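You operate a simulated robot arm through the tools that you are given. There is no shell and no other tool. Be economical: measure what you need, move in short steps, check, and stop when the job is done.

You run a simulated robot arm. Do the job below in one go: nothing can be reset, and whatever is moved stays where it is left.

JOB
Strip the filler for a paste change: free the latch, pot and nozzle out.
Fine: peanut pot in the empty stand, nozzle in its holder, green board back to one.

Only the result counts: the job must be done as asked and must still hold three seconds after the hand-in. Knocking over, shifting, dropping, spilling or breaking anything else fails it.

ROBOT AND FRAMES
A 7-joint arm with a two-finger parallel gripper on a trunk, on a base that drives. Base frame: it is fixed to the floor where the robot stands at the start and does not move with it; the origin is under the middle of the robot, x ahead of it, y to its left, z up; the surface under the hand at the start is at about z = 860. Readings come in mm, degrees, newtons and seconds.
Its first joint turns from -166.0 to 166.0 degrees. Places, roughly: green board with two seats [600, -200, 900]; grey square stand [600, 200, 900]; nozzle holder [600, 100, 900]; orange latch [700, -100, 1100]; purple lever [700, -200, 1000]; white square stand [700, 200, 900]. Payload 1.57 kg.
The tool frame sits at the grasp point between the pads (the TCP): z along the fingers, y along the line on which they close. The tips reach 30 mm beyond it. Largest opening 80 mm; finger width 17, thickness 12; the body of the gripper, 40 by 82 mm, starts 80 mm behind the TCP.
Orientation is that of the tool frame in the base frame, as a unit quaternion [x, y, z, w]. With the fingers straight down and closing along the base's y, the tool's x points along the base's -x, its y along +y and its z along -z.

CONTROLS
- The arm moves only by the tool apply_moves. Its argument "deltas" is a list of rows, each a list of 7 numbers: the turn, a rotation vector about the base's x, y, z in degrees, then the shift along the base's x, y, z in mm, then the opening, from 0 (shut) to 1 (fully open). In form: [[ax, ay, az, dx, dy, dz, claw], ...]. A call has 1 to 12 rows; each row shifts and turns the commanded pose from where the row before left it. A row lasts 0.2 s, in which the tool goes at most 50 mm and 8.6 degrees; a call with a longer step from one row to the next is refused whole, and so is a gripper value outside its range. Where a pose cannot be reached the arm comes as near as it can. A force on the tool above 40 N (or 10 N above the force at the start of the call, whichever is more), or a blocked arm, ends the call early, and 0.2 s more pass. Each finger travels about 153 mm/s and halts on what it meets, pressing with about 35 N; the grip force reading is that of the motor and also rises with nothing between the fingers. The clock runs only during rows and for 0.2 s after the last one: add rows that do not move to give the fingers time. The reply holds the time, the measured pose of the TCP, the force on the tool along the base axes, the opening and the grip force, in the units named above and with some noise, with the torque about the TCP (base axes, N m) and any sound that the robot's microphone picked up.
- Cameras (640 x 400 px; columns grow to the right, rows downward): "scene" is now at [-12.1, 159.9, 1397.6]; the picture's right is [-0.33, -0.94, 0.00], its down [-0.28, 0.10, -0.95] and it looks along [0.90, -0.32, -0.30] (base axes); focal length 247 px, centre (320, 200). "wrist" rides on the gripper at [72, -7, -122] in the tool frame; the picture's right is [0.09, 1.00, 0.00], its down [-0.84, 0.08, -0.54] and it looks along [-0.54, 0.05, 0.84] (tool axes); focal length 238 px, centre (320, 200). There is no depth. A picture from a camera that has moved, and an enlarged one, comes with that camera's place and axes in the base frame and with its lens.
- get_image(camera): a new picture of that camera. No time passes.
- base_move(legs): drives the robot by 1 to 6 legs, each [ahead, left, turn to the left] in mm, mm and degrees, along the robot's own axes; the way and the turn of a leg run together, so that a leg with both is an arc; at most 1500 mm and 180 degrees a leg. The arm and the cameras ride along, it lands a little off, and it stops where it bumps. It gives what a move gives.
- aim_head(pan, tilt): turns the head with the scene camera to pan (to the left, within 143 degrees either way) and tilt (down, from -29 to 69), counted from straight ahead of the robot. It gives what a move gives.
- inspect(camera, box): a new picture of the part [left, top, right, bottom] of that camera's present view, enlarged. No time passes.
- hand_in(): hands the job in; it is judged then, once.

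Work in short steps. Places have to be worked out from the pictures, the camera data and where the tool is seen: move nearer, look again, correct. Check each grasp and each placing, and mend what went wrong. You have 120 turns and 82 pictures in all, those below and enlarged ones among them. Open the gripper and draw the arm clear of the work before you hand the job in, unless the task says otherwise; then end with one line.

The tools are called as a command line: name --pt "numbers of a row" for each row, then --argument value for the rest, lists and objects as JSON in quotes. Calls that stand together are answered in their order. apply_moves: Moves the arm, as the interface text tells. Its arguments: {"type":"object","properties":{"deltas":{"type":"array","items":{"type":"array","items":{"type":"number"}}}},"required":["deltas"]} The other tools are called the same way: base_move (legs) drives the base; aim_head (pan, tilt) turns the head that bears the scene camera; get_image (camera) takes a picture; inspect (camera, box) takes an enlarged picture of a part of a camera's view; hand_in () hands the job in.

At the start:

```text
clock: 0.0
tcp_pos: [600.4, 18.9, 1416.1]
ee_rot: [0.0, 1.0, 0.0, -0.001]
ft_force: [-0.4, -0.1, 0.5]
moment: [-0.03, 0.0, 0.01]
width: 80.0
grip_force: 0.0
robot x, y, heading: [-0.6, 2.2, -0.1]
head pan, tilt: [-19.6, 17.4]
```

scene: 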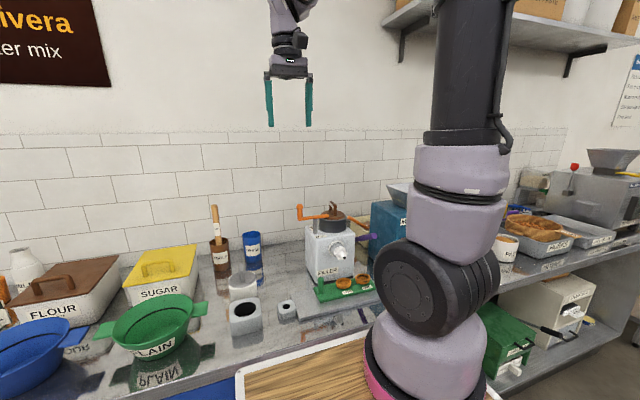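
wrist: 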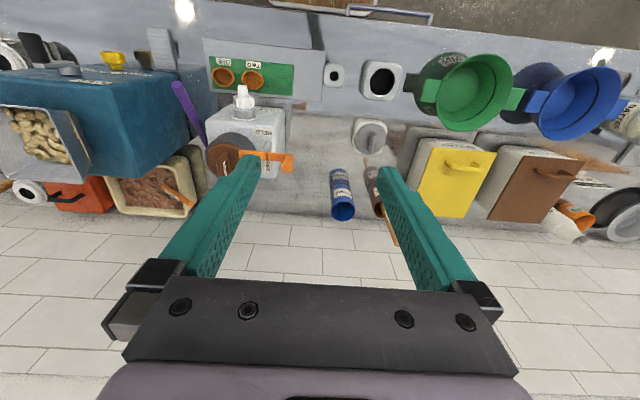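

The filler sits in the middle with an orange latch on top; I enlarge both views of it to learn its parts.

inspect --camera "scene" --box '[200, 180, 420, 320]'

inspect --camera "wrist" --box '[160, 20, 420, 200]'

```text
2.86 times, centred on (310, 250) of scene
camera zoom: at [-12.1, 159.9, 1397.6], right [-0.33, -0.94, 0.0], down [-0.28, 0.1, -0.95], along [0.9, -0.32, -0.3], focal length 706 px, centre (349, 57)
```

zoom: 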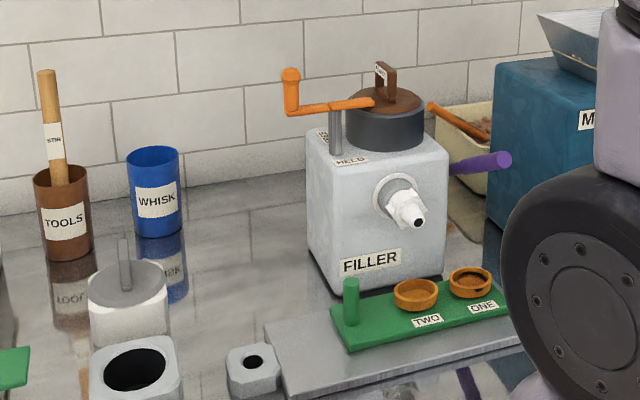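

```text
2.22 times, centred on (290, 110) of wrist
camera zoom: at [528.6, 10.2, 1538.4], right [-0.09, 1.0, 0.0], down [0.84, 0.08, 0.54], along [0.54, 0.05, -0.84], focal length 530 px, centre (387, 400)
```

zoom: 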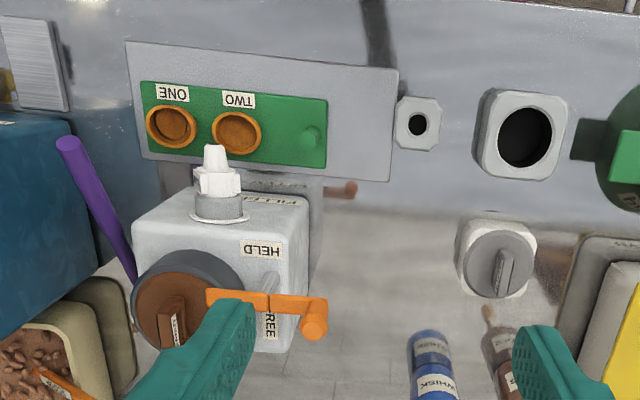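

I'll move the hand down and closer to view the filler from the front.

apply_moves --pt "0 0 0 -18 -24 -30 1" --pt "0 0 0 -18 -24 -30 1" --pt "0 0 0 -18 -24 -30 1" --pt "0 0 0 -18 -24 -30 1" --pt "0 0 0 -18 -24 -30 1"

get_image --camera "wrist"

get_image --camera "scene"

```text
clock: 1.2
tcp_pos: [511.7, -102.9, 1263.9]
ee_rot: [0.0, 1.0, 0.0, -0.001]
ft_force: [0.6, 0.4, 0.1]
moment: [-0.02, -0.02, 0.03]
width: 80.0
grip_force: 0.1
robot x, y, heading: [-0.4, -0.1, 0.1]
head pan, tilt: [-19.6, 17.4]
```

```text
77 pictures are left
camera wrist: at [439.3, -110.0, 1386.7], right [-0.09, 1.0, 0.0], down [0.84, 0.08, 0.54], along [0.54, 0.05, -0.84], focal length 238 px, centre (320, 200)
```

wrist: 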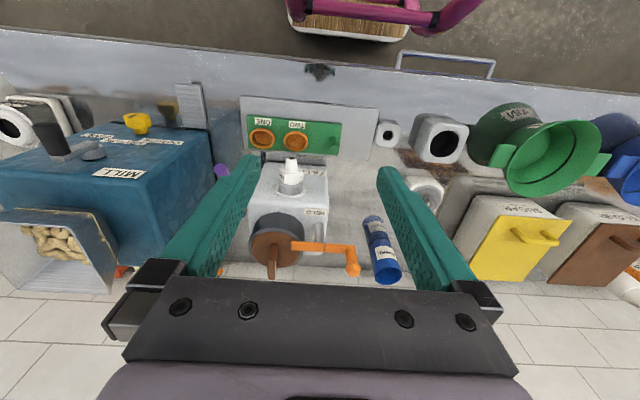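

```text
76 pictures are left
camera scene: at [-12.0, 160.1, 1397.5], right [-0.33, -0.94, 0.0], down [-0.28, 0.1, -0.95], along [0.9, -0.32, -0.3], focal length 247 px, centre (320, 200)
```

scene: 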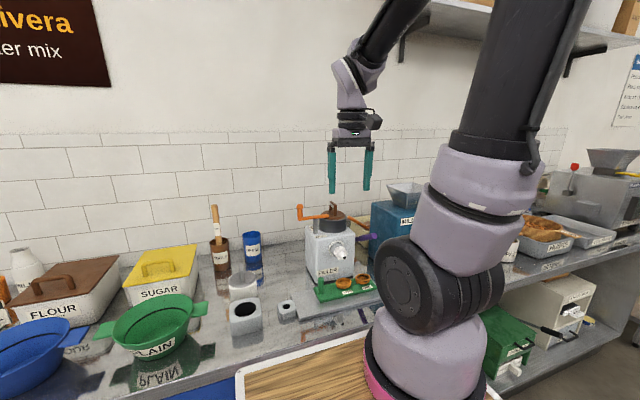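

inspect --camera "wrist" --box '[220, 80, 480, 280]'

inspect --camera "scene" --box '[280, 190, 400, 310]'

```text
2.00 times, centred on (350, 180) of wrist
camera zoom: at [439.3, -110.0, 1386.7], right [-0.09, 1.0, 0.0], down [0.84, 0.08, 0.54], along [0.54, 0.05, -0.84], focal length 477 px, centre (260, 240)
```

zoom: 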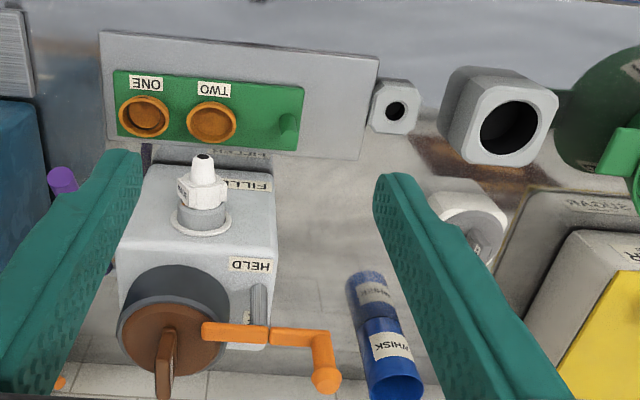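

```text
3.33 times, centred on (340, 250) of scene
camera zoom: at [-12.0, 160.1, 1397.5], right [-0.33, -0.94, 0.0], down [-0.28, 0.1, -0.95], along [0.9, -0.32, -0.3], focal length 823 px, centre (253, 33)
```

zoom: 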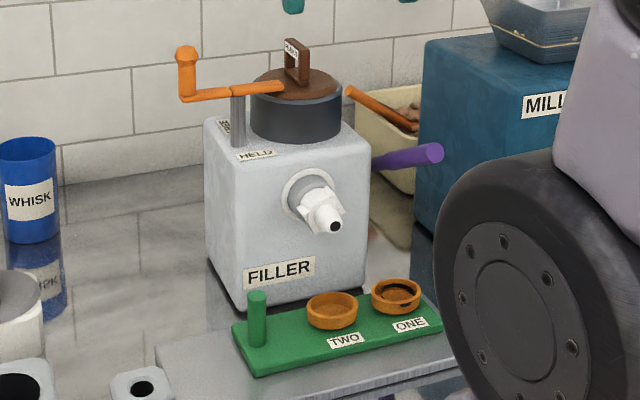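

The nozzle points to the robot above seat TWO; ONE must move +y about 68 mm. I need a better look at the latch labels, so I move over it.

apply_moves --pt "0 0 0 40 15 -10 1" --pt "0 0 0 40 15 -10 1" --pt "0 0 0 40 18 -10 1"

inspect --camera "wrist" --box '[180, 60, 460, 280]'

```text
clock: 2.0
tcp_pos: [631.7, -55.7, 1235.4]
ee_rot: [0.001, 1.0, 0.0, 0.001]
ft_force: [-0.3, -0.8, 1.2]
moment: [0.04, -0.04, 0.0]
width: 80.0
grip_force: 0.1
robot x, y, heading: [1.0, 1.8, -0.1]
head pan, tilt: [-19.6, 17.4]
```

```text
1.82 times, centred on (320, 170) of wrist
camera zoom: at [560.4, -62.4, 1357.9], right [-0.09, 1.0, 0.0], down [0.84, 0.08, 0.54], along [0.54, 0.05, -0.84], focal length 433 px, centre (320, 254)
```

zoom: 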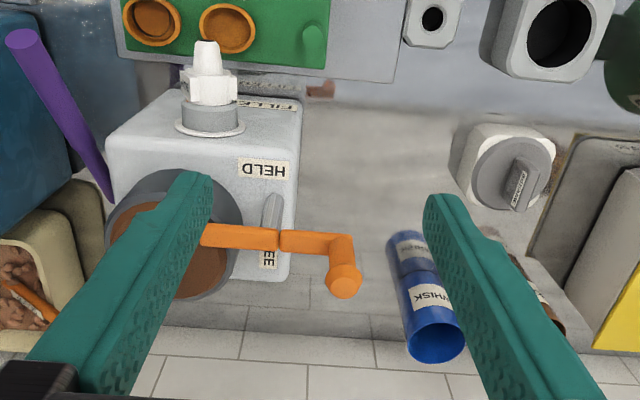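

Labels suggest the bar lies along y when HELD and along x when FREE. The knob stands near (709,-32), top at 1147; I turn the hand so the fingers close along x, above the knob.

apply_moves --pt "0 0 -8.2 7 2.2 -3 1" --pt "0 0 -8.2 7 2.2 -3 1" --pt "0 0 -8.2 7 2.2 -3 1" --pt "0 0 -8.2 7 2.2 -3 1" --pt "0 0 -8.2 7 2.2 -3 1" --pt "0 0 -8.2 7 2.2 -3 1" --pt "0 0 -8.2 7 2.2 -3 1" --pt "0 0 -8.2 7 2.2 -3 1" --pt "0 0 -8.2 7 2.2 -3 1" --pt "0 0 -8.2 7 2.2 -3 1" --pt "0 0 -8.0 7 2 -3 1" --pt "0 0 0 0 0 0 1"

get_image --camera "wrist"

inspect --camera "scene" --box '[260, 120, 420, 280]'

```text
clock: 4.6
tcp_pos: [705.7, -29.8, 1203.3]
ee_rot: [0.708, 0.706, 0.0, 0.0]
ft_force: [0.2, -0.2, 0.3]
moment: [0.0, 0.04, -0.01]
width: 80.3
grip_force: 0.0
robot x, y, heading: [2.7, 5.1, 0.1]
head pan, tilt: [-19.6, 17.4]
```

```text
72 pictures are left
camera wrist: at [701.3, 41.6, 1326.4], right [1.0, 0.09, 0.0], down [0.08, -0.84, 0.54], along [0.05, -0.54, -0.84], focal length 238 px, centre (320, 200)
```

wrist: 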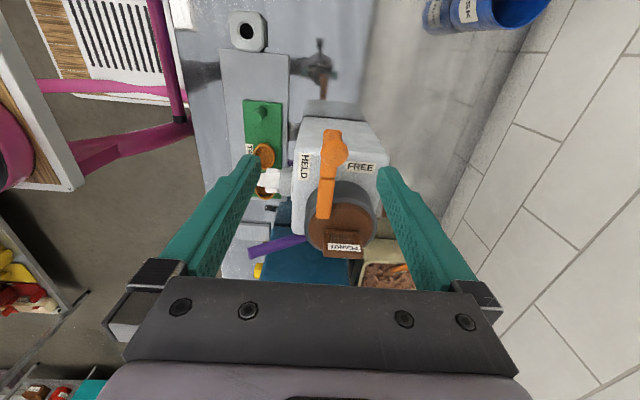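

```text
2.50 times, centred on (340, 200) of scene
camera zoom: at [-12.1, 159.9, 1397.6], right [-0.33, -0.94, 0.0], down [-0.28, 0.1, -0.95], along [0.9, -0.32, -0.3], focal length 618 px, centre (270, 200)
```

zoom: 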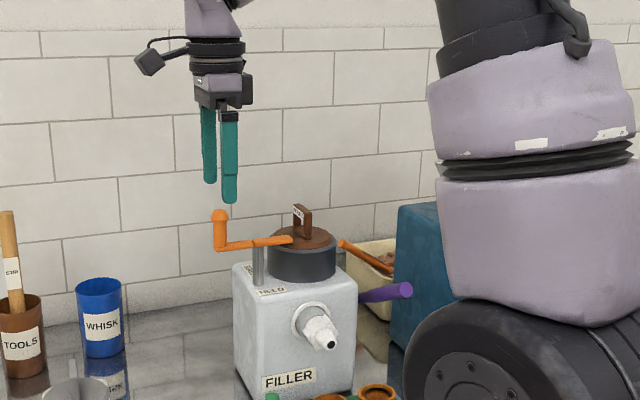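

inspect --camera "wrist" --box '[240, 100, 420, 280]'

```text
2.22 times, centred on (330, 190) of wrist
camera zoom: at [701.3, 41.6, 1326.4], right [1.0, 0.09, 0.0], down [0.08, -0.84, 0.54], along [0.05, -0.54, -0.84], focal length 530 px, centre (298, 222)
```

zoom: 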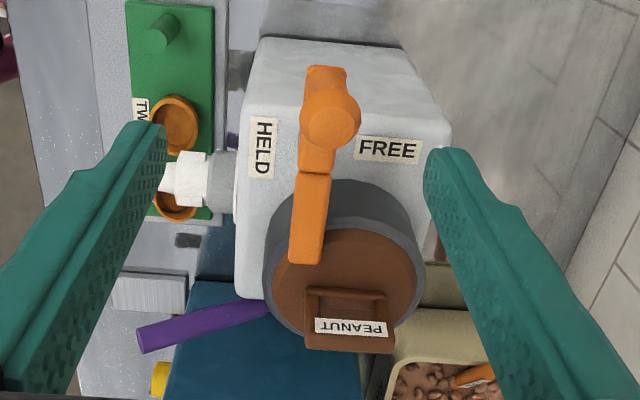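

The knob is about 13 mm further +x than the hand's middle. I correct and descend around it.

apply_moves --pt "0 0 0 13 2 0 1" --pt "0 0 0 0 0 -20 1" --pt "0 0 0 0 0 -20 1" --pt "0 0 0 0 0 -18 1" --pt "0 0 0 0 0 0 1"

get_image --camera "wrist"

inspect --camera "scene" --box '[270, 140, 390, 260]'

```text
clock: 5.8
tcp_pos: [720.3, -27.2, 1143.5]
ee_rot: [0.706, 0.708, 0.0, -0.001]
ft_force: [-0.7, 0.5, -0.5]
moment: [-0.01, -0.02, -0.05]
width: 80.0
grip_force: 0.0
robot x, y, heading: [1.7, 1.1, -0.0]
head pan, tilt: [-19.6, 17.4]
```

```text
69 pictures are left
camera wrist: at [714.2, 44.3, 1265.9], right [1.0, 0.09, 0.0], down [0.08, -0.84, 0.54], along [0.05, -0.54, -0.84], focal length 238 px, centre (320, 200)
```

wrist: 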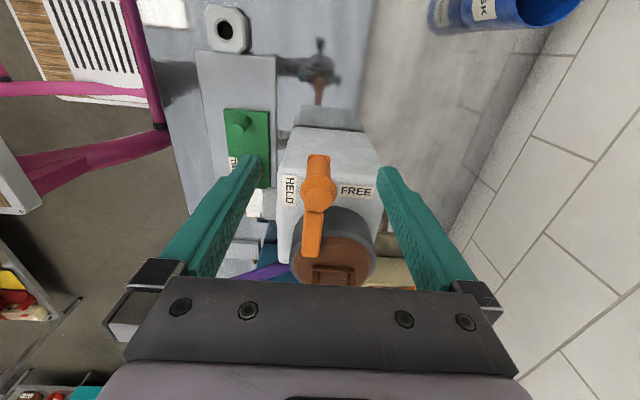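

```text
3.33 times, centred on (330, 200) of scene
camera zoom: at [-12.1, 159.9, 1397.6], right [-0.34, -0.94, 0.0], down [-0.28, 0.1, -0.95], along [0.9, -0.32, -0.3], focal length 823 px, centre (287, 200)
```

zoom: 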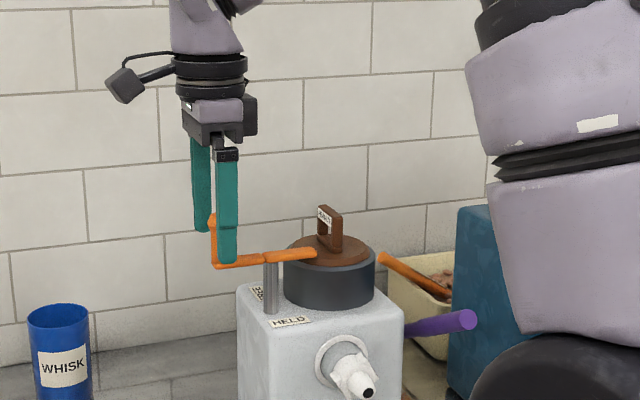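

The knob stands between the fingers; I raise 3 mm and close on it.

apply_moves --pt "0 0 0 0 0 3 1" --pt "0 0 0 0 0 0 0.6" --pt "0 0 0 0 0 0 0.2" --pt "0 0 0 0 0 0 0.1" --pt "0 0 0 0 0 0 0.1"

inspect --camera "wrist" --box '[240, 100, 420, 280]'

```text
clock: 7.0
tcp_pos: [719.6, -27.5, 1148.5]
ee_rot: [0.707, 0.707, 0.0, 0.001]
ft_force: [-5.6, -0.4, 0.8]
moment: [0.11, 0.08, -0.08]
width: 17.6
grip_force: 32.6
robot x, y, heading: [0.2, -1.7, 0.1]
head pan, tilt: [-19.6, 17.4]
```

```text
2.22 times, centred on (330, 190) of wrist
camera zoom: at [713.9, 44.2, 1269.8], right [1.0, 0.09, 0.0], down [0.08, -0.84, 0.54], along [0.05, -0.54, -0.84], focal length 530 px, centre (298, 222)
```

zoom: 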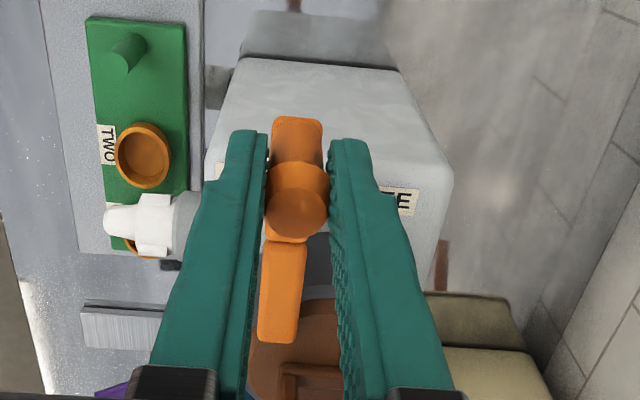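

Knob gripped (17.6 mm). I try a small swing toward the robot and read the resistance.

apply_moves --pt "0 0 4 -3.6 0 0 0.1" --pt "0 0 4 -3.6 -0.4 0 0.1" --pt "0 0 4 -3.6 -0.7 0 0.1"

inspect --camera "wrist" --box '[240, 100, 420, 280]'

```text
clock: 7.8
tcp_pos: [709.3, -28.9, 1148.0]
ee_rot: [0.629, 0.778, -0.001, -0.001]
ft_force: [-2.1, 7.1, -9.7]
moment: [0.02, -0.05, -0.05]
width: 17.7
grip_force: 32.1
robot x, y, heading: [3.1, 3.0, 0.3]
head pan, tilt: [-19.6, 17.4]
```

```text
2.22 times, centred on (330, 190) of wrist
camera zoom: at [688.1, 40.2, 1269.8], right [0.95, 0.3, 0.0], down [0.25, -0.8, 0.54], along [0.16, -0.52, -0.84], focal length 530 px, centre (298, 222)
```

zoom: 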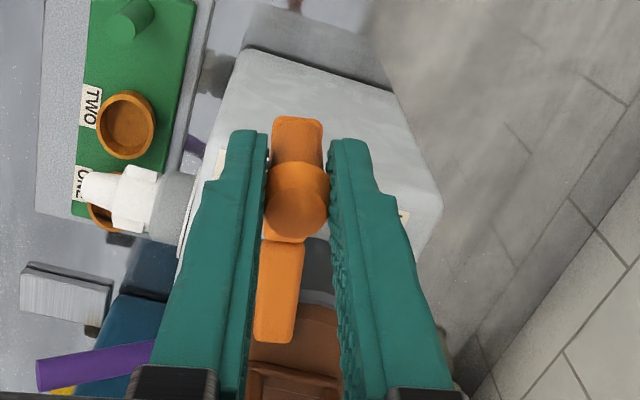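

It turns with little force. I carry on around the arc.

apply_moves --pt "0 0 8 -6.8 -2.0 0 0.1" --pt "0 0 8 -6.5 -2.9 0 0.1" --pt "0 0 8 -6.1 -3.7 0 0.1" --pt "0 0 8 -5.4 -4.6 0 0.1"

inspect --camera "wrist" --box '[240, 100, 420, 280]'

```text
clock: 8.8
tcp_pos: [682.4, -41.2, 1147.8]
ee_rot: [0.389, 0.921, -0.001, -0.001]
ft_force: [-17.8, 19.1, -7.5]
moment: [0.46, 0.43, 0.01]
width: 17.6
grip_force: 32.5
robot x, y, heading: [0.6, 1.4, 0.1]
head pan, tilt: [-19.6, 17.4]
```

```text
2.22 times, centred on (330, 190) of wrist
camera zoom: at [628.5, 4.2, 1270.2], right [0.65, 0.76, 0.0], down [0.64, -0.55, 0.54], along [0.41, -0.35, -0.84], focal length 530 px, centre (298, 222)
```

zoom: 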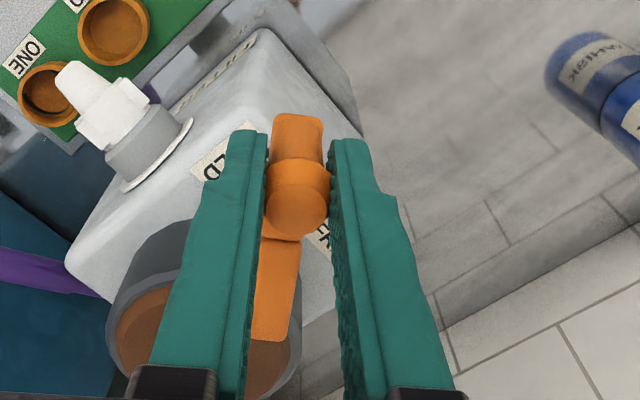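

The force is purely radial outward, so my radius is a bit short; I ease outward and continue.

apply_moves --pt "0 0 0 -2.5 2.5 0 0.1" --pt "0 0 8 -5.2 -5.3 0 0.1" --pt "0 0 8 -4.5 -5.9 0 0.1" --pt "0 0 8 -3.6 -6.4 0 0.1"

```text
clock: 9.8
tcp_pos: [668.8, -60.6, 1147.8]
ee_rot: [0.191, 0.982, 0.0, 0.0]
ft_force: [-1.5, -3.9, -7.9]
moment: [0.11, 0.3, -0.27]
width: 17.4
grip_force: 31.9
robot x, y, heading: [-1.3, -0.4, -0.1]
head pan, tilt: [-19.6, 17.4]
```

Forces are small now; I finish the last of the quarter turn.

apply_moves --pt "0 0 8 -2.6 -6.9 0 0.1" --pt "0 0 8 -1.6 -7.1 0 0.1" --pt "0 0 6 -0.4 -5.5 0 0.1"

inspect --camera "wrist" --box '[220, 80, 420, 280]'

inspect --camera "scene" --box '[270, 160, 390, 280]'

```text
clock: 10.6
tcp_pos: [663.9, -75.7, 1148.9]
ee_rot: [-0.002, 1.0, 0.001, 0.001]
ft_force: [4.2, 6.6, -2.2]
moment: [0.17, -0.16, -0.19]
width: 17.5
grip_force: 32.4
robot x, y, heading: [1.5, -2.0, -0.1]
head pan, tilt: [-19.6, 17.4]
```

```text
2.00 times, centred on (320, 180) of wrist
camera zoom: at [592.5, -83.1, 1270.5], right [-0.1, 1.0, 0.0], down [0.84, 0.08, 0.54], along [0.54, 0.05, -0.84], focal length 477 px, centre (320, 240)
```

zoom: 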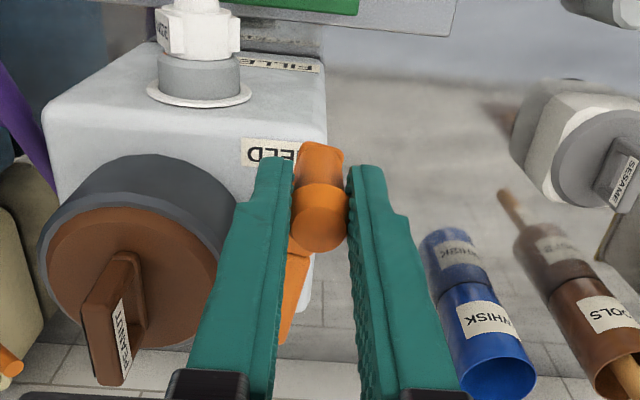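

```text
3.33 times, centred on (330, 220) of scene
camera zoom: at [-11.8, 160.3, 1397.5], right [-0.33, -0.94, 0.0], down [-0.28, 0.1, -0.95], along [0.9, -0.32, -0.3], focal length 823 px, centre (287, 133)
```

zoom: 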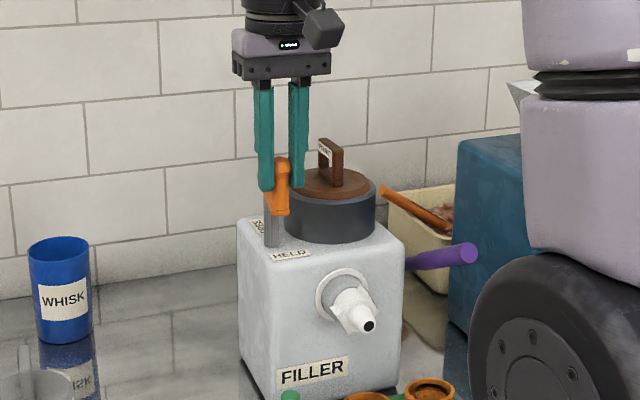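

The bar now lies along x with the tail off the lid, over FREE. I try a few degrees more to feel for a stop.

apply_moves --pt "0 0 5 0.4 -4.6 0 0.1" --pt "0 0 5 0.8 -4.6 0 0.1"

```text
clock: 11.2
tcp_pos: [664.1, -76.5, 1147.8]
ee_rot: [-0.073, 0.997, 0.003, 0.0]
ft_force: [4.2, 15.4, -1.7]
moment: [-0.26, -0.35, 0.17]
width: 18.0
grip_force: 32.3
robot x, y, heading: [-1.2, -2.2, 0.3]
head pan, tilt: [-19.6, 17.4]
stopped in row 2: the force on the tool passed its limit at 44 N (the readings are from after the stop); the commanded pose is now the measured one
```

That is the stop: the latch is at its FREE end. I release and rise.

apply_moves --pt "0 0 0 0 0 0 0.3" --pt "0 0 0 0 0 0 0.6" --pt "0 0 0 0 0 0 0.6" --pt "0 0 -8 0 0 30 0.6" --pt "0 0 0 0 -30 40 1" --pt "0 0 0 -20 -40 20 1" --pt "0 0 0 -10 0 0 1"

get_image --camera "wrist"

inspect --camera "scene" --box '[270, 160, 390, 280]'

```text
clock: 12.8
tcp_pos: [631.0, -152.5, 1241.0]
ee_rot: [-0.001, 1.0, 0.003, 0.0]
ft_force: [0.6, -0.3, -0.1]
moment: [-0.01, 0.01, -0.04]
width: 80.0
grip_force: 0.1
robot x, y, heading: [-3.9, -0.2, -0.1]
head pan, tilt: [-19.6, 17.4]
```

```text
62 pictures are left
camera wrist: at [559.4, -158.9, 1362.4], right [-0.09, 1.0, 0.01], down [0.84, 0.08, 0.54], along [0.54, 0.06, -0.84], focal length 238 px, centre (320, 200)
```

wrist: 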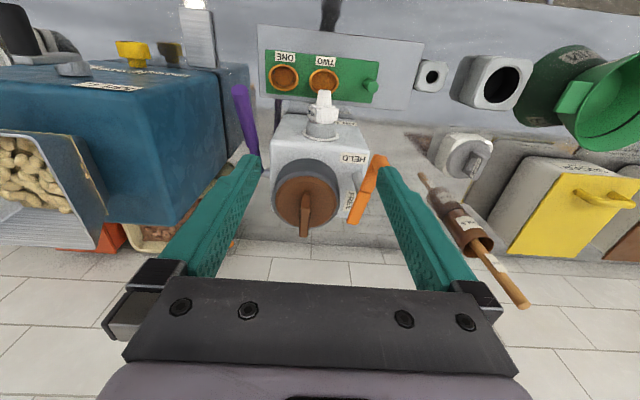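

```text
3.33 times, centred on (330, 220) of scene
camera zoom: at [-11.9, 160.4, 1397.6], right [-0.33, -0.94, 0.0], down [-0.28, 0.1, -0.95], along [0.9, -0.32, -0.3], focal length 823 px, centre (287, 133)
```

zoom: 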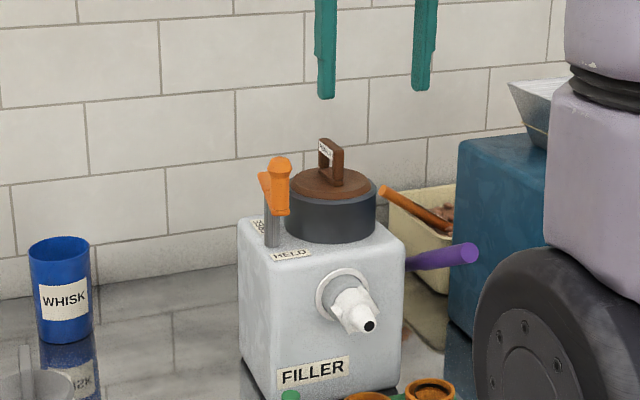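

The latch holds in FREE. Now I zoom on the pot's handle to place the grasp.

inspect --camera "wrist" --box '[250, 130, 370, 250]'

inspect --camera "scene" --box '[300, 195, 350, 245]'

```text
3.33 times, centred on (310, 190) of wrist
camera zoom: at [559.4, -158.9, 1362.4], right [-0.09, 1.0, 0.01], down [0.84, 0.08, 0.54], along [0.54, 0.06, -0.84], focal length 794 px, centre (353, 233)
```

zoom: 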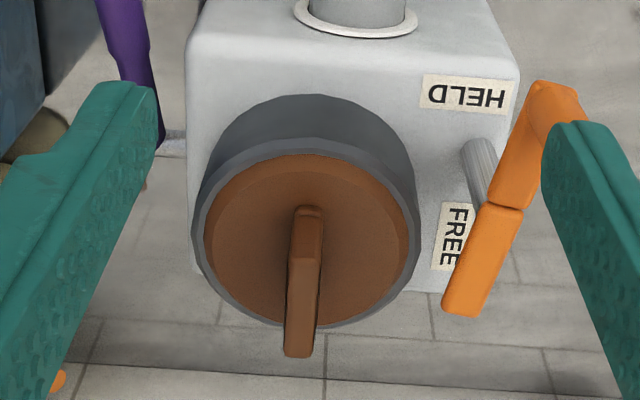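

```text
8.00 times, centred on (325, 220) of scene
camera zoom: at [-11.9, 160.4, 1397.6], right [-0.33, -0.94, 0.0], down [-0.28, 0.1, -0.95], along [0.9, -0.32, -0.3], focal length 1976 px, centre (280, 40)
```

zoom: 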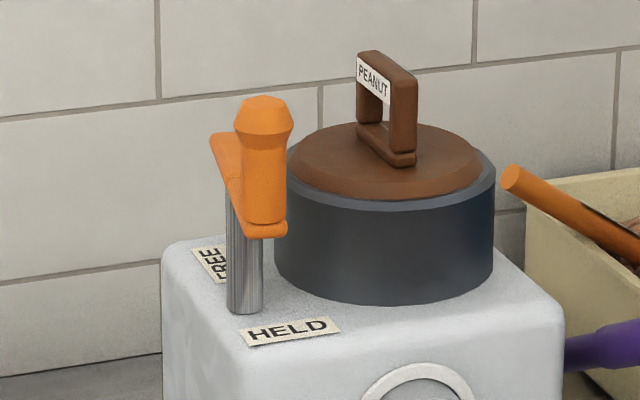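

Handle is about (742,-158), top at 1131. I move over it with the gripper half open so the fingers clear the latch tail.

apply_moves --pt "0 0 0 37 -2 0 0.5" --pt "0 0 0 37 -2 -20 0.5" --pt "0 0 0 37 -2 -30 0.5" --pt "0 0 0 0 0 0 0.5"

get_image --camera "wrist"

inspect --camera "scene" --box '[280, 140, 380, 240]'

```text
clock: 13.8
tcp_pos: [745.2, -155.5, 1187.2]
ee_rot: [-0.001, 1.0, 0.003, 0.0]
ft_force: [-0.3, -0.3, 0.4]
moment: [0.04, -0.02, 0.0]
width: 40.1
grip_force: 0.1
robot x, y, heading: [-3.2, -4.0, 0.0]
head pan, tilt: [-19.6, 17.4]
```

```text
58 pictures are left
camera wrist: at [674.2, -162.7, 1309.8], right [-0.09, 1.0, 0.01], down [0.84, 0.08, 0.54], along [0.54, 0.06, -0.84], focal length 238 px, centre (320, 200)
```

wrist: 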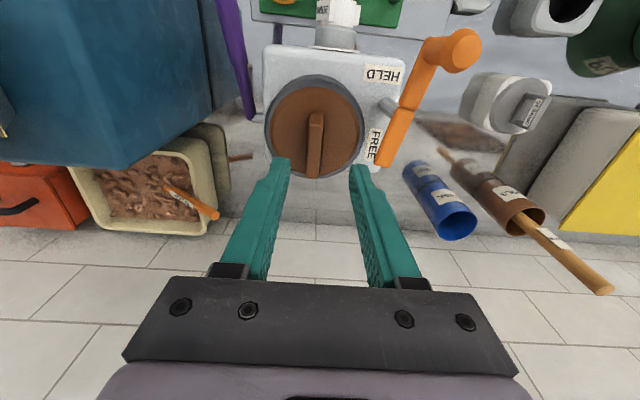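

```text
4.00 times, centred on (330, 190) of scene
camera zoom: at [-12.3, 160.3, 1397.6], right [-0.33, -0.94, 0.0], down [-0.28, 0.1, -0.95], along [0.9, -0.32, -0.3], focal length 988 px, centre (280, 240)
```

zoom: 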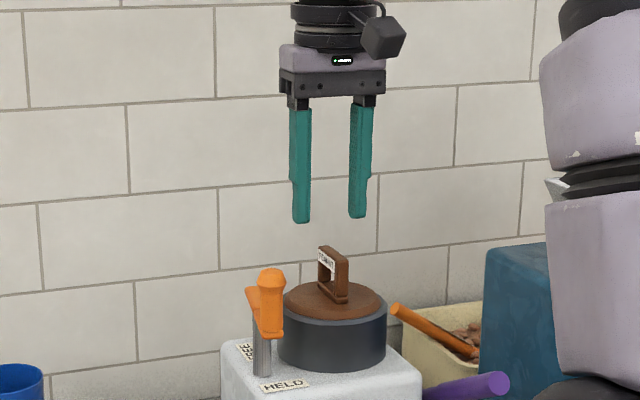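

Handle is some 5 mm nearer and 3 mm to -y of the hand. I correct and go down.

apply_moves --pt "0 0 0 -5 -3 0 0.5" --pt "0 0 0 0 0 -30 0.5" --pt "0 0 0 0 0 -20 0.5" --pt "0 0 0 0 0 -12 0.5" --pt "0 0 0 0 0 0 0.5"

get_image --camera "wrist"

inspect --camera "scene" --box '[290, 170, 370, 250]'

```text
clock: 15.0
tcp_pos: [740.6, -158.7, 1126.9]
ee_rot: [-0.001, 1.0, 0.002, 0.0]
ft_force: [0.4, 0.4, -0.2]
moment: [0.02, 0.03, 0.0]
width: 40.1
grip_force: 0.1
robot x, y, heading: [-0.4, -0.1, 0.2]
head pan, tilt: [-19.6, 17.4]
```

```text
56 pictures are left
camera wrist: at [670.5, -165.9, 1248.5], right [-0.09, 1.0, 0.01], down [0.84, 0.08, 0.54], along [0.54, 0.06, -0.84], focal length 238 px, centre (320, 200)
```

wrist: 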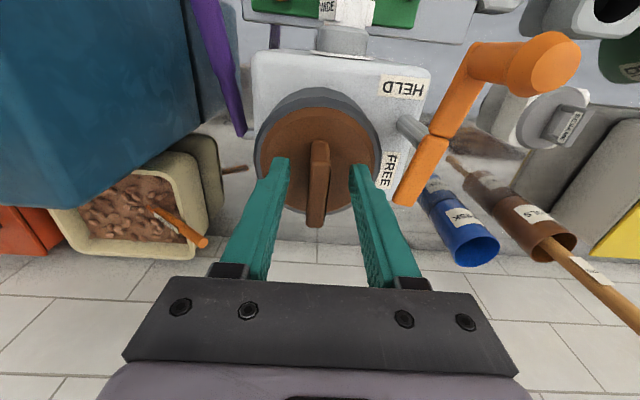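

```text
5.00 times, centred on (330, 210) of scene
camera zoom: at [-12.2, 160.3, 1397.6], right [-0.33, -0.94, 0.0], down [-0.28, 0.1, -0.95], along [0.9, -0.32, -0.3], focal length 1235 px, centre (270, 150)
```

zoom: 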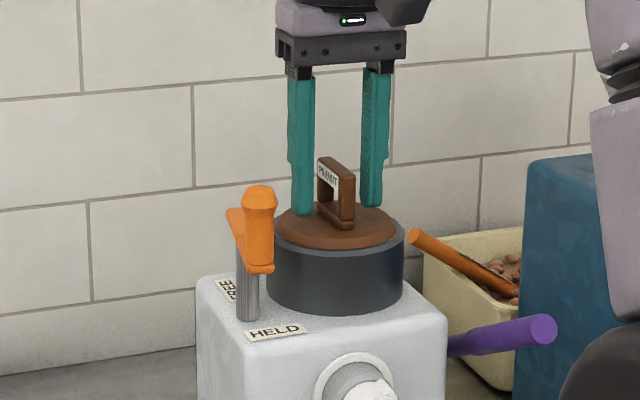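

The handle stands between the fingers, tips just over the lid. I close and then lift a little.

apply_moves --pt "0 0 0 0 0 0 0.2" --pt "0 0 0 0 0 0 0.05" --pt "0 0 0 0 0 0 0.05" --pt "0 0 0 0 0 5 0.05" --pt "0 0 0 0 0 5 0.05" --pt "0 0 0 0 0 10 0.05" --pt "0 0 0 0 0 10 0.05" --pt "0 0 0 0 0 10 0.05"

inspect --camera "scene" --box '[290, 150, 390, 250]'

```text
clock: 16.8
tcp_pos: [739.4, -158.9, 1167.1]
ee_rot: [-0.001, 1.0, 0.003, 0.0]
ft_force: [0.2, 0.4, -1.2]
moment: [0.02, 0.05, 0.03]
width: 11.2
grip_force: 29.1
robot x, y, heading: [0.3, 0.6, 0.1]
head pan, tilt: [-19.6, 17.4]
```

```text
4.00 times, centred on (340, 200) of scene
camera zoom: at [-11.9, 160.3, 1397.6], right [-0.33, -0.94, 0.0], down [-0.28, 0.1, -0.95], along [0.9, -0.32, -0.3], focal length 988 px, centre (240, 200)
```

zoom: 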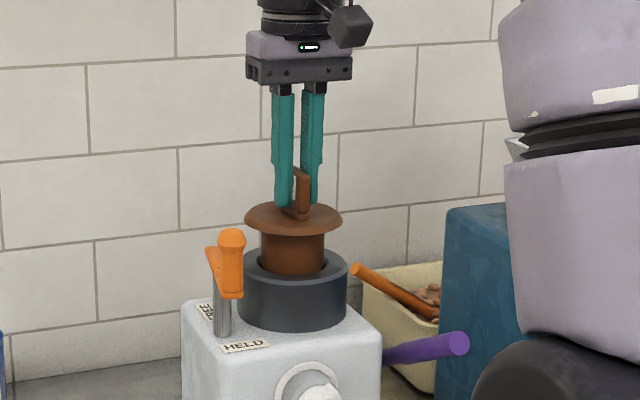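

The pot is coming out freely. I lift it well clear.

apply_moves --pt "0 0 0 0 0 20 0.05" --pt "0 0 0 0 0 25 0.05" --pt "0 0 0 0 0 25 0.05" --pt "0 0 0 0 0 25 0.05" --pt "0 0 0 0 0 15 0.05"

get_image --camera "scene"

inspect --camera "scene" --box '[290, 120, 390, 220]'

```text
clock: 18.0
tcp_pos: [740.9, -155.7, 1277.3]
ee_rot: [-0.002, 1.0, 0.003, 0.0]
ft_force: [0.7, 0.3, -2.9]
moment: [-0.01, 0.02, 0.02]
width: 11.6
grip_force: 29.0
robot x, y, heading: [1.3, 2.2, 0.0]
head pan, tilt: [-19.6, 17.4]
```

```text
53 pictures are left
camera scene: at [-11.9, 160.3, 1397.6], right [-0.33, -0.94, 0.0], down [-0.28, 0.1, -0.95], along [0.9, -0.32, -0.3], focal length 247 px, centre (320, 200)
```

scene: 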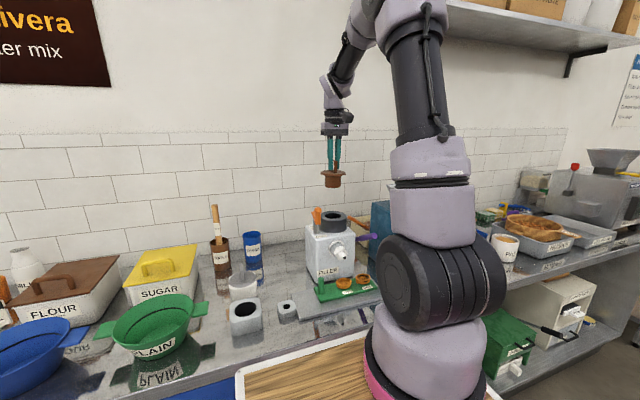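

```text
4.00 times, centred on (340, 170) of scene
camera zoom: at [-11.9, 160.3, 1397.6], right [-0.33, -0.94, 0.0], down [-0.28, 0.1, -0.95], along [0.9, -0.32, -0.3], focal length 988 px, centre (240, 320)
```

zoom: 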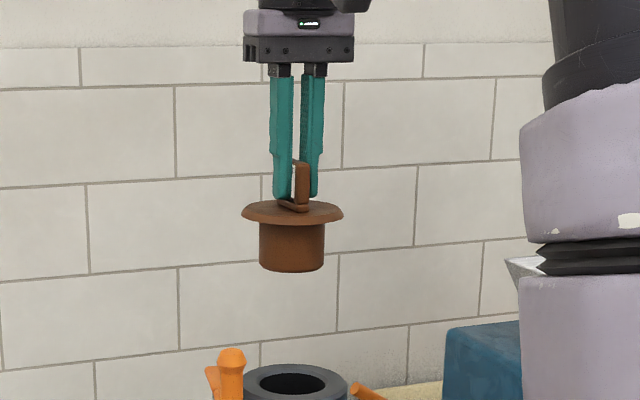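

Pot is a flanged plug, body ~57 mm wide, ~50 mm long. I estimate the grey stand's hole at (588,167,906) and carry the pot over there, staying high.

apply_moves --pt "0 0 0 -19 40 0 0.05" --pt "0 0 0 -19 40 0 0.05" --pt "0 0 0 -19 40 0 0.05" --pt "0 0 0 -19 40 0 0.05" --pt "0 0 0 -19 40 0 0.05" --pt "0 0 0 -19 40 0 0.05" --pt "0 0 0 -19 40 -15 0.05" --pt "0 0 0 -19 40 -15 0.05" --pt "0 0 0 0 0 -40 0.05" --pt "0 0 0 0 0 -40 0.05" --pt "0 0 0 0 0 0 0.05"

get_image --camera "wrist"

inspect --camera "scene" --box '[180, 180, 320, 340]'

```text
clock: 20.4
tcp_pos: [587.4, 162.5, 1167.7]
ee_rot: [-0.001, 1.0, 0.002, 0.001]
ft_force: [-0.1, 0.8, -2.9]
moment: [-0.01, 0.0, -0.01]
width: 11.3
grip_force: 28.9
robot x, y, heading: [0.0, 2.0, 0.1]
head pan, tilt: [-19.6, 17.4]
```

```text
51 pictures are left
camera wrist: at [516.3, 155.3, 1291.3], right [-0.09, 1.0, 0.01], down [0.84, 0.08, 0.54], along [0.54, 0.06, -0.84], focal length 238 px, centre (320, 200)
```

wrist: 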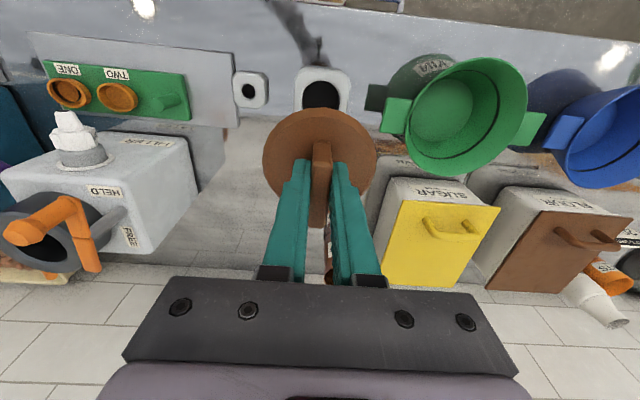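

```text
2.50 times, centred on (250, 260) of scene
camera zoom: at [-12.2, 160.3, 1397.6], right [-0.33, -0.94, 0.0], down [-0.28, 0.1, -0.95], along [0.9, -0.32, -0.3], focal length 618 px, centre (495, 50)
```

zoom: 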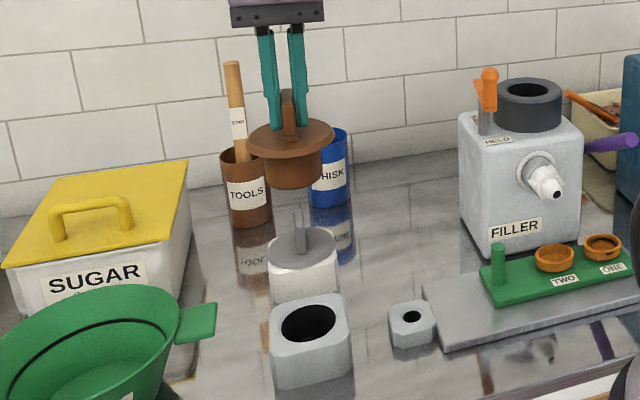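

Hole about (586,166,908); I shift 3 mm and lower to just above the hole to check alignment.

apply_moves --pt "0 0 0 -1 2.5 -40 0.05" --pt "0 0 0 0 0 -40 0.05" --pt "0 0 0 0 0 -40 0.05" --pt "0 0 0 0 0 -17 0.05" --pt "0 0 0 0 0 0 0.05"

inspect --camera "scene" --box '[210, 210, 290, 330]'

get_image --camera "wrist"

```text
clock: 21.6
tcp_pos: [585.4, 167.3, 1030.6]
ee_rot: [-0.001, 1.0, 0.002, 0.0]
ft_force: [1.2, 0.5, -2.2]
moment: [0.01, 0.01, 0.01]
width: 11.4
grip_force: 29.0
robot x, y, heading: [-1.5, -1.2, -0.2]
head pan, tilt: [-19.6, 17.4]
```

```text
3.33 times, centred on (250, 270) of scene
camera zoom: at [-12.2, 160.3, 1397.6], right [-0.33, -0.94, 0.0], down [-0.28, 0.1, -0.95], along [0.9, -0.32, -0.3], focal length 823 px, centre (553, -33)
```

zoom: 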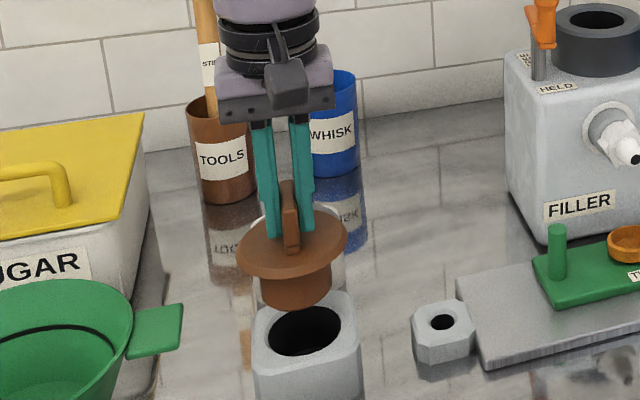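

```text
48 pictures are left
camera wrist: at [513.9, 159.7, 1152.8], right [-0.09, 1.0, 0.0], down [0.84, 0.08, 0.54], along [0.54, 0.06, -0.84], focal length 238 px, centre (320, 200)
```

wrist: 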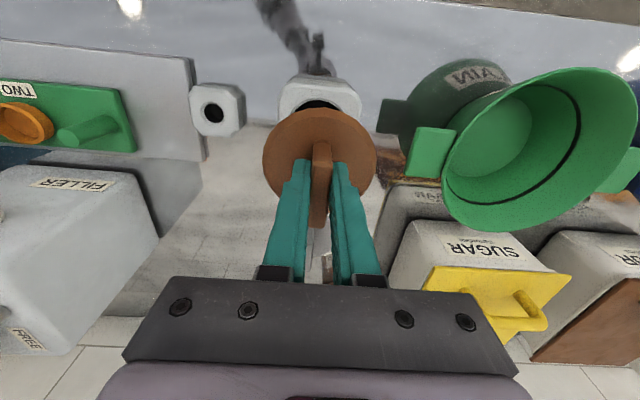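

Alignment looks within ~2 mm; body ~57.7 versus hole ~60.5 mm. I nudge and lower gently, watching for force.

apply_moves --pt "0 0 0 0.7 -1 -15 0.05" --pt "0 0 0 0 0 -15 0.05" --pt "0 0 0 0 0 -8 0.05" --pt "0 0 0 0 0 -5 0.05" --pt "0 0 0 0 0 -5 0.05"

inspect --camera "scene" --box '[210, 250, 290, 330]'

```text
clock: 22.8
tcp_pos: [585.4, 163.3, 981.6]
ee_rot: [-0.001, 1.0, 0.001, -0.001]
ft_force: [-11.9, 0.4, -0.8]
moment: [0.0, 0.84, 0.0]
width: 11.6
grip_force: 29.1
robot x, y, heading: [0.7, 3.6, -0.0]
head pan, tilt: [-19.6, 17.4]
```

```text
5.00 times, centred on (250, 290) of scene
camera zoom: at [-12.7, 160.3, 1397.6], right [-0.33, -0.94, 0.0], down [-0.28, 0.1, -0.95], along [0.9, -0.32, -0.3], focal length 1235 px, centre (670, -250)
```

zoom: 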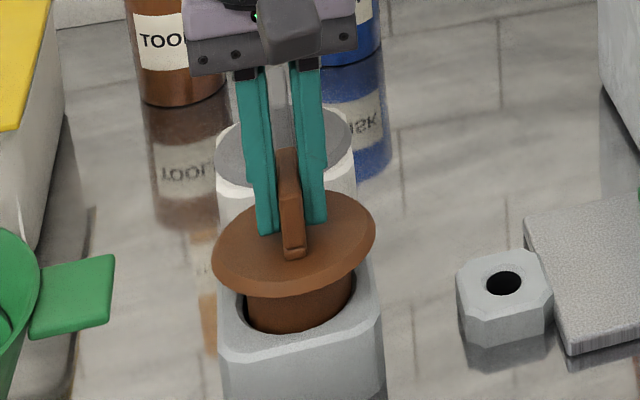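

It is entering; the hole pushes the tool to -x, so I ease 1.5 mm that way and keep lowering.

apply_moves --pt "0 0 0 -1.5 0.6 0 0.05" --pt "0 0 0 0 0 -5 0.05" --pt "0 0 0 0 0 -5 0.05" --pt "0 0 0 0 0 -5 0.05" --pt "0 0 0 0 0 -5 0.05"

```text
clock: 24.0
tcp_pos: [585.4, 165.0, 961.4]
ee_rot: [-0.001, 1.0, 0.002, 0.0]
ft_force: [-12.2, -1.3, 2.0]
moment: [-0.03, 0.6, -0.03]
width: 11.6
grip_force: 28.7
robot x, y, heading: [-2.9, -0.2, -0.1]
head pan, tilt: [-19.6, 17.4]
```

apply_moves --pt "0 0 0 -2 0 0 0.05" --pt "0 0 0 0 0 -4 0.05" --pt "0 0 0 0 0 -4 0.05" --pt "0 0 0 0 0 -4 0.05"

inspect --camera "scene" --box '[210, 250, 290, 330]'

```text
clock: 25.0
tcp_pos: [583.5, 163.9, 950.8]
ee_rot: [-0.002, 1.0, 0.003, 0.001]
ft_force: [0.1, 2.1, 14.3]
moment: [-0.05, -0.69, -0.03]
width: 11.7
grip_force: 29.0
robot x, y, heading: [4.7, -1.5, -0.1]
head pan, tilt: [-19.6, 17.4]
```

```text
5.00 times, centred on (250, 290) of scene
camera zoom: at [-12.5, 160.3, 1397.6], right [-0.33, -0.94, 0.0], down [-0.28, 0.1, -0.95], along [0.9, -0.32, -0.3], focal length 1235 px, centre (670, -250)
```

zoom: 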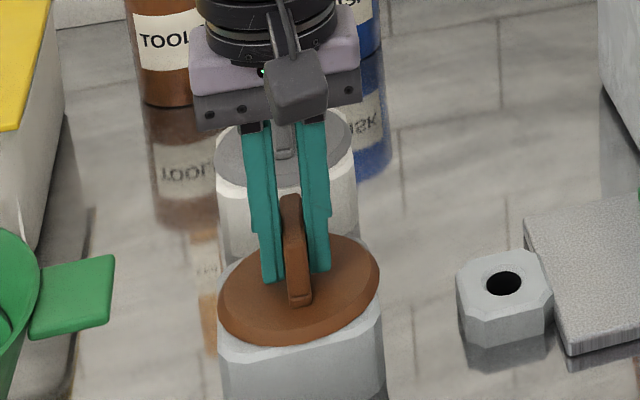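

Seated: flange on the stand, upward force 14 N. I release and rise straight up.

apply_moves --pt "0 0 0 0 0 1 0.2" --pt "0 0 0 0 0 0 0.45" --pt "0 0 0 0 0 0 0.45" --pt "0 0 0 0 0 20 0.45" --pt "0 0 0 0 0 40 0.45" --pt "0 0 0 0 0 40 0.45" --pt "0 0 0 -15 -25 40 0.45" --pt "0 0 0 -20 -45 0 0.45" --pt "0 0 0 -20 -45 0 0.6" --pt "0 0 0 -20 -45 0 0.8"

get_image --camera "wrist"

inspect --camera "scene" --box '[210, 220, 390, 340]'

```text
clock: 27.2
tcp_pos: [507.7, 6.5, 1087.7]
ee_rot: [-0.002, 1.0, 0.002, 0.0]
ft_force: [-0.2, 0.6, 0.0]
moment: [-0.03, 0.02, 0.02]
width: 63.9
grip_force: 0.0
robot x, y, heading: [-1.1, -1.8, 0.3]
head pan, tilt: [-19.6, 17.4]
```

```text
45 pictures are left
camera wrist: at [437.2, -0.8, 1209.6], right [-0.09, 1.0, 0.0], down [0.84, 0.08, 0.54], along [0.54, 0.06, -0.84], focal length 238 px, centre (320, 200)
```

wrist: 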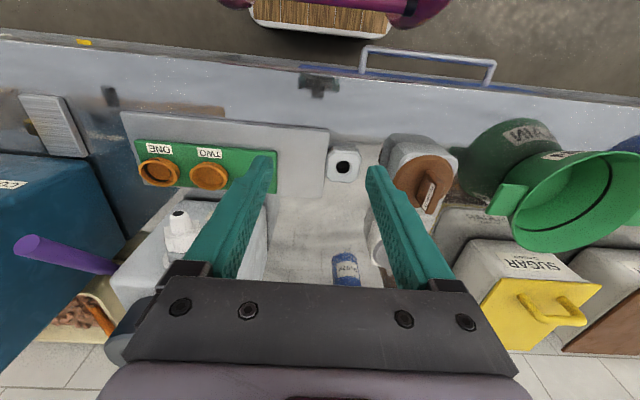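

```text
3.33 times, centred on (300, 280) of scene
camera zoom: at [-11.8, 160.8, 1397.5], right [-0.33, -0.94, 0.0], down [-0.28, 0.1, -0.95], along [0.9, -0.32, -0.3], focal length 823 px, centre (387, -67)
```

zoom: 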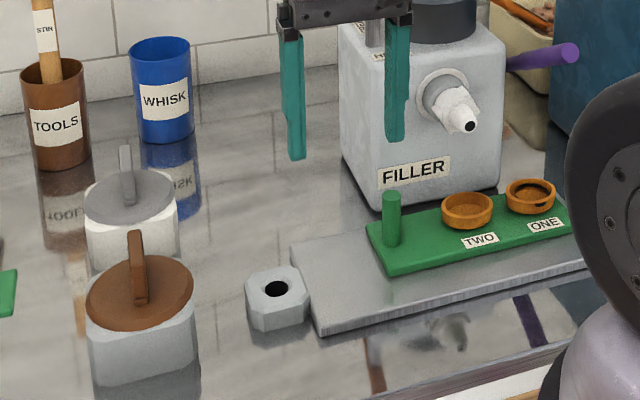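

Pot sits in the grey stand. Now I look at the nozzle and its holder closely from the front.

apply_moves --pt "0 0 0 0 -45 0 0.8" --pt "0 0 0 0 -45 0 1" --pt "0 0 0 0 -45 0 1" --pt "0 0 0 0 -20 0 1"

inspect --camera "wrist" --box '[220, 90, 420, 290]'

inspect --camera "scene" --box '[320, 230, 360, 270]'

inspect --camera "scene" --box '[265, 285, 325, 325]'

```text
clock: 28.2
tcp_pos: [512.0, -149.6, 1090.0]
ee_rot: [-0.001, 1.0, 0.003, 0.0]
ft_force: [0.8, 0.8, -0.1]
moment: [-0.04, -0.02, -0.01]
width: 80.0
grip_force: 0.1
out of reach, approached as far as the arm can: row 2
robot x, y, heading: [-0.9, -1.8, 0.1]
head pan, tilt: [-19.6, 17.4]
```

```text
2.00 times, centred on (320, 190) of wrist
camera zoom: at [440.4, -157.6, 1211.1], right [-0.09, 1.0, 0.01], down [0.84, 0.08, 0.54], along [0.54, 0.06, -0.84], focal length 477 px, centre (320, 220)
```

zoom: 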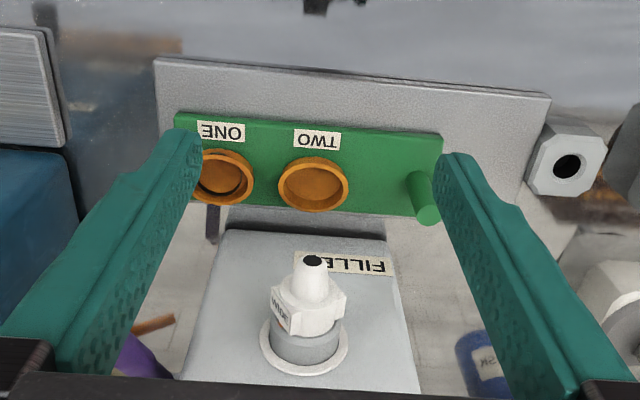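

```text
10.00 times, centred on (340, 250) of scene
camera zoom: at [-12.2, 160.5, 1397.5], right [-0.33, -0.94, 0.0], down [-0.28, 0.1, -0.95], along [0.9, -0.32, -0.3], focal length 2470 px, centre (120, -300)
```

zoom: 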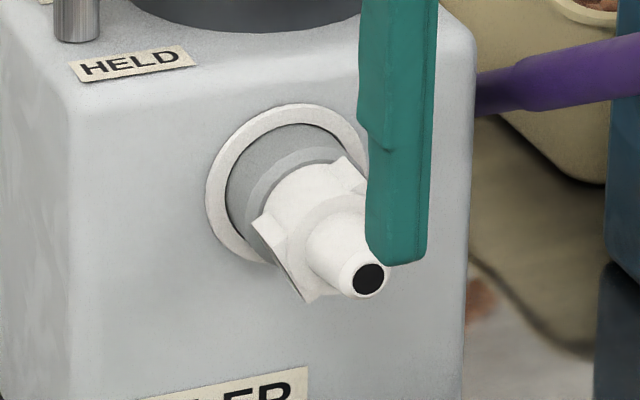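

```text
10.00 times, centred on (295, 305) of scene
camera zoom: at [-12.2, 160.5, 1397.5], right [-0.33, -0.94, 0.0], down [-0.28, 0.1, -0.95], along [0.9, -0.32, -0.3], focal length 2470 px, centre (570, -850)
```

zoom: 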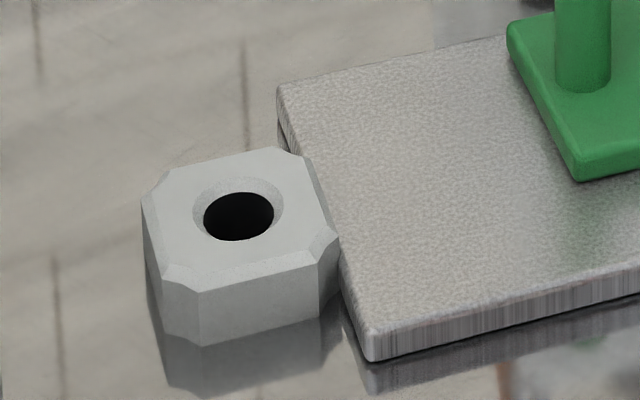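

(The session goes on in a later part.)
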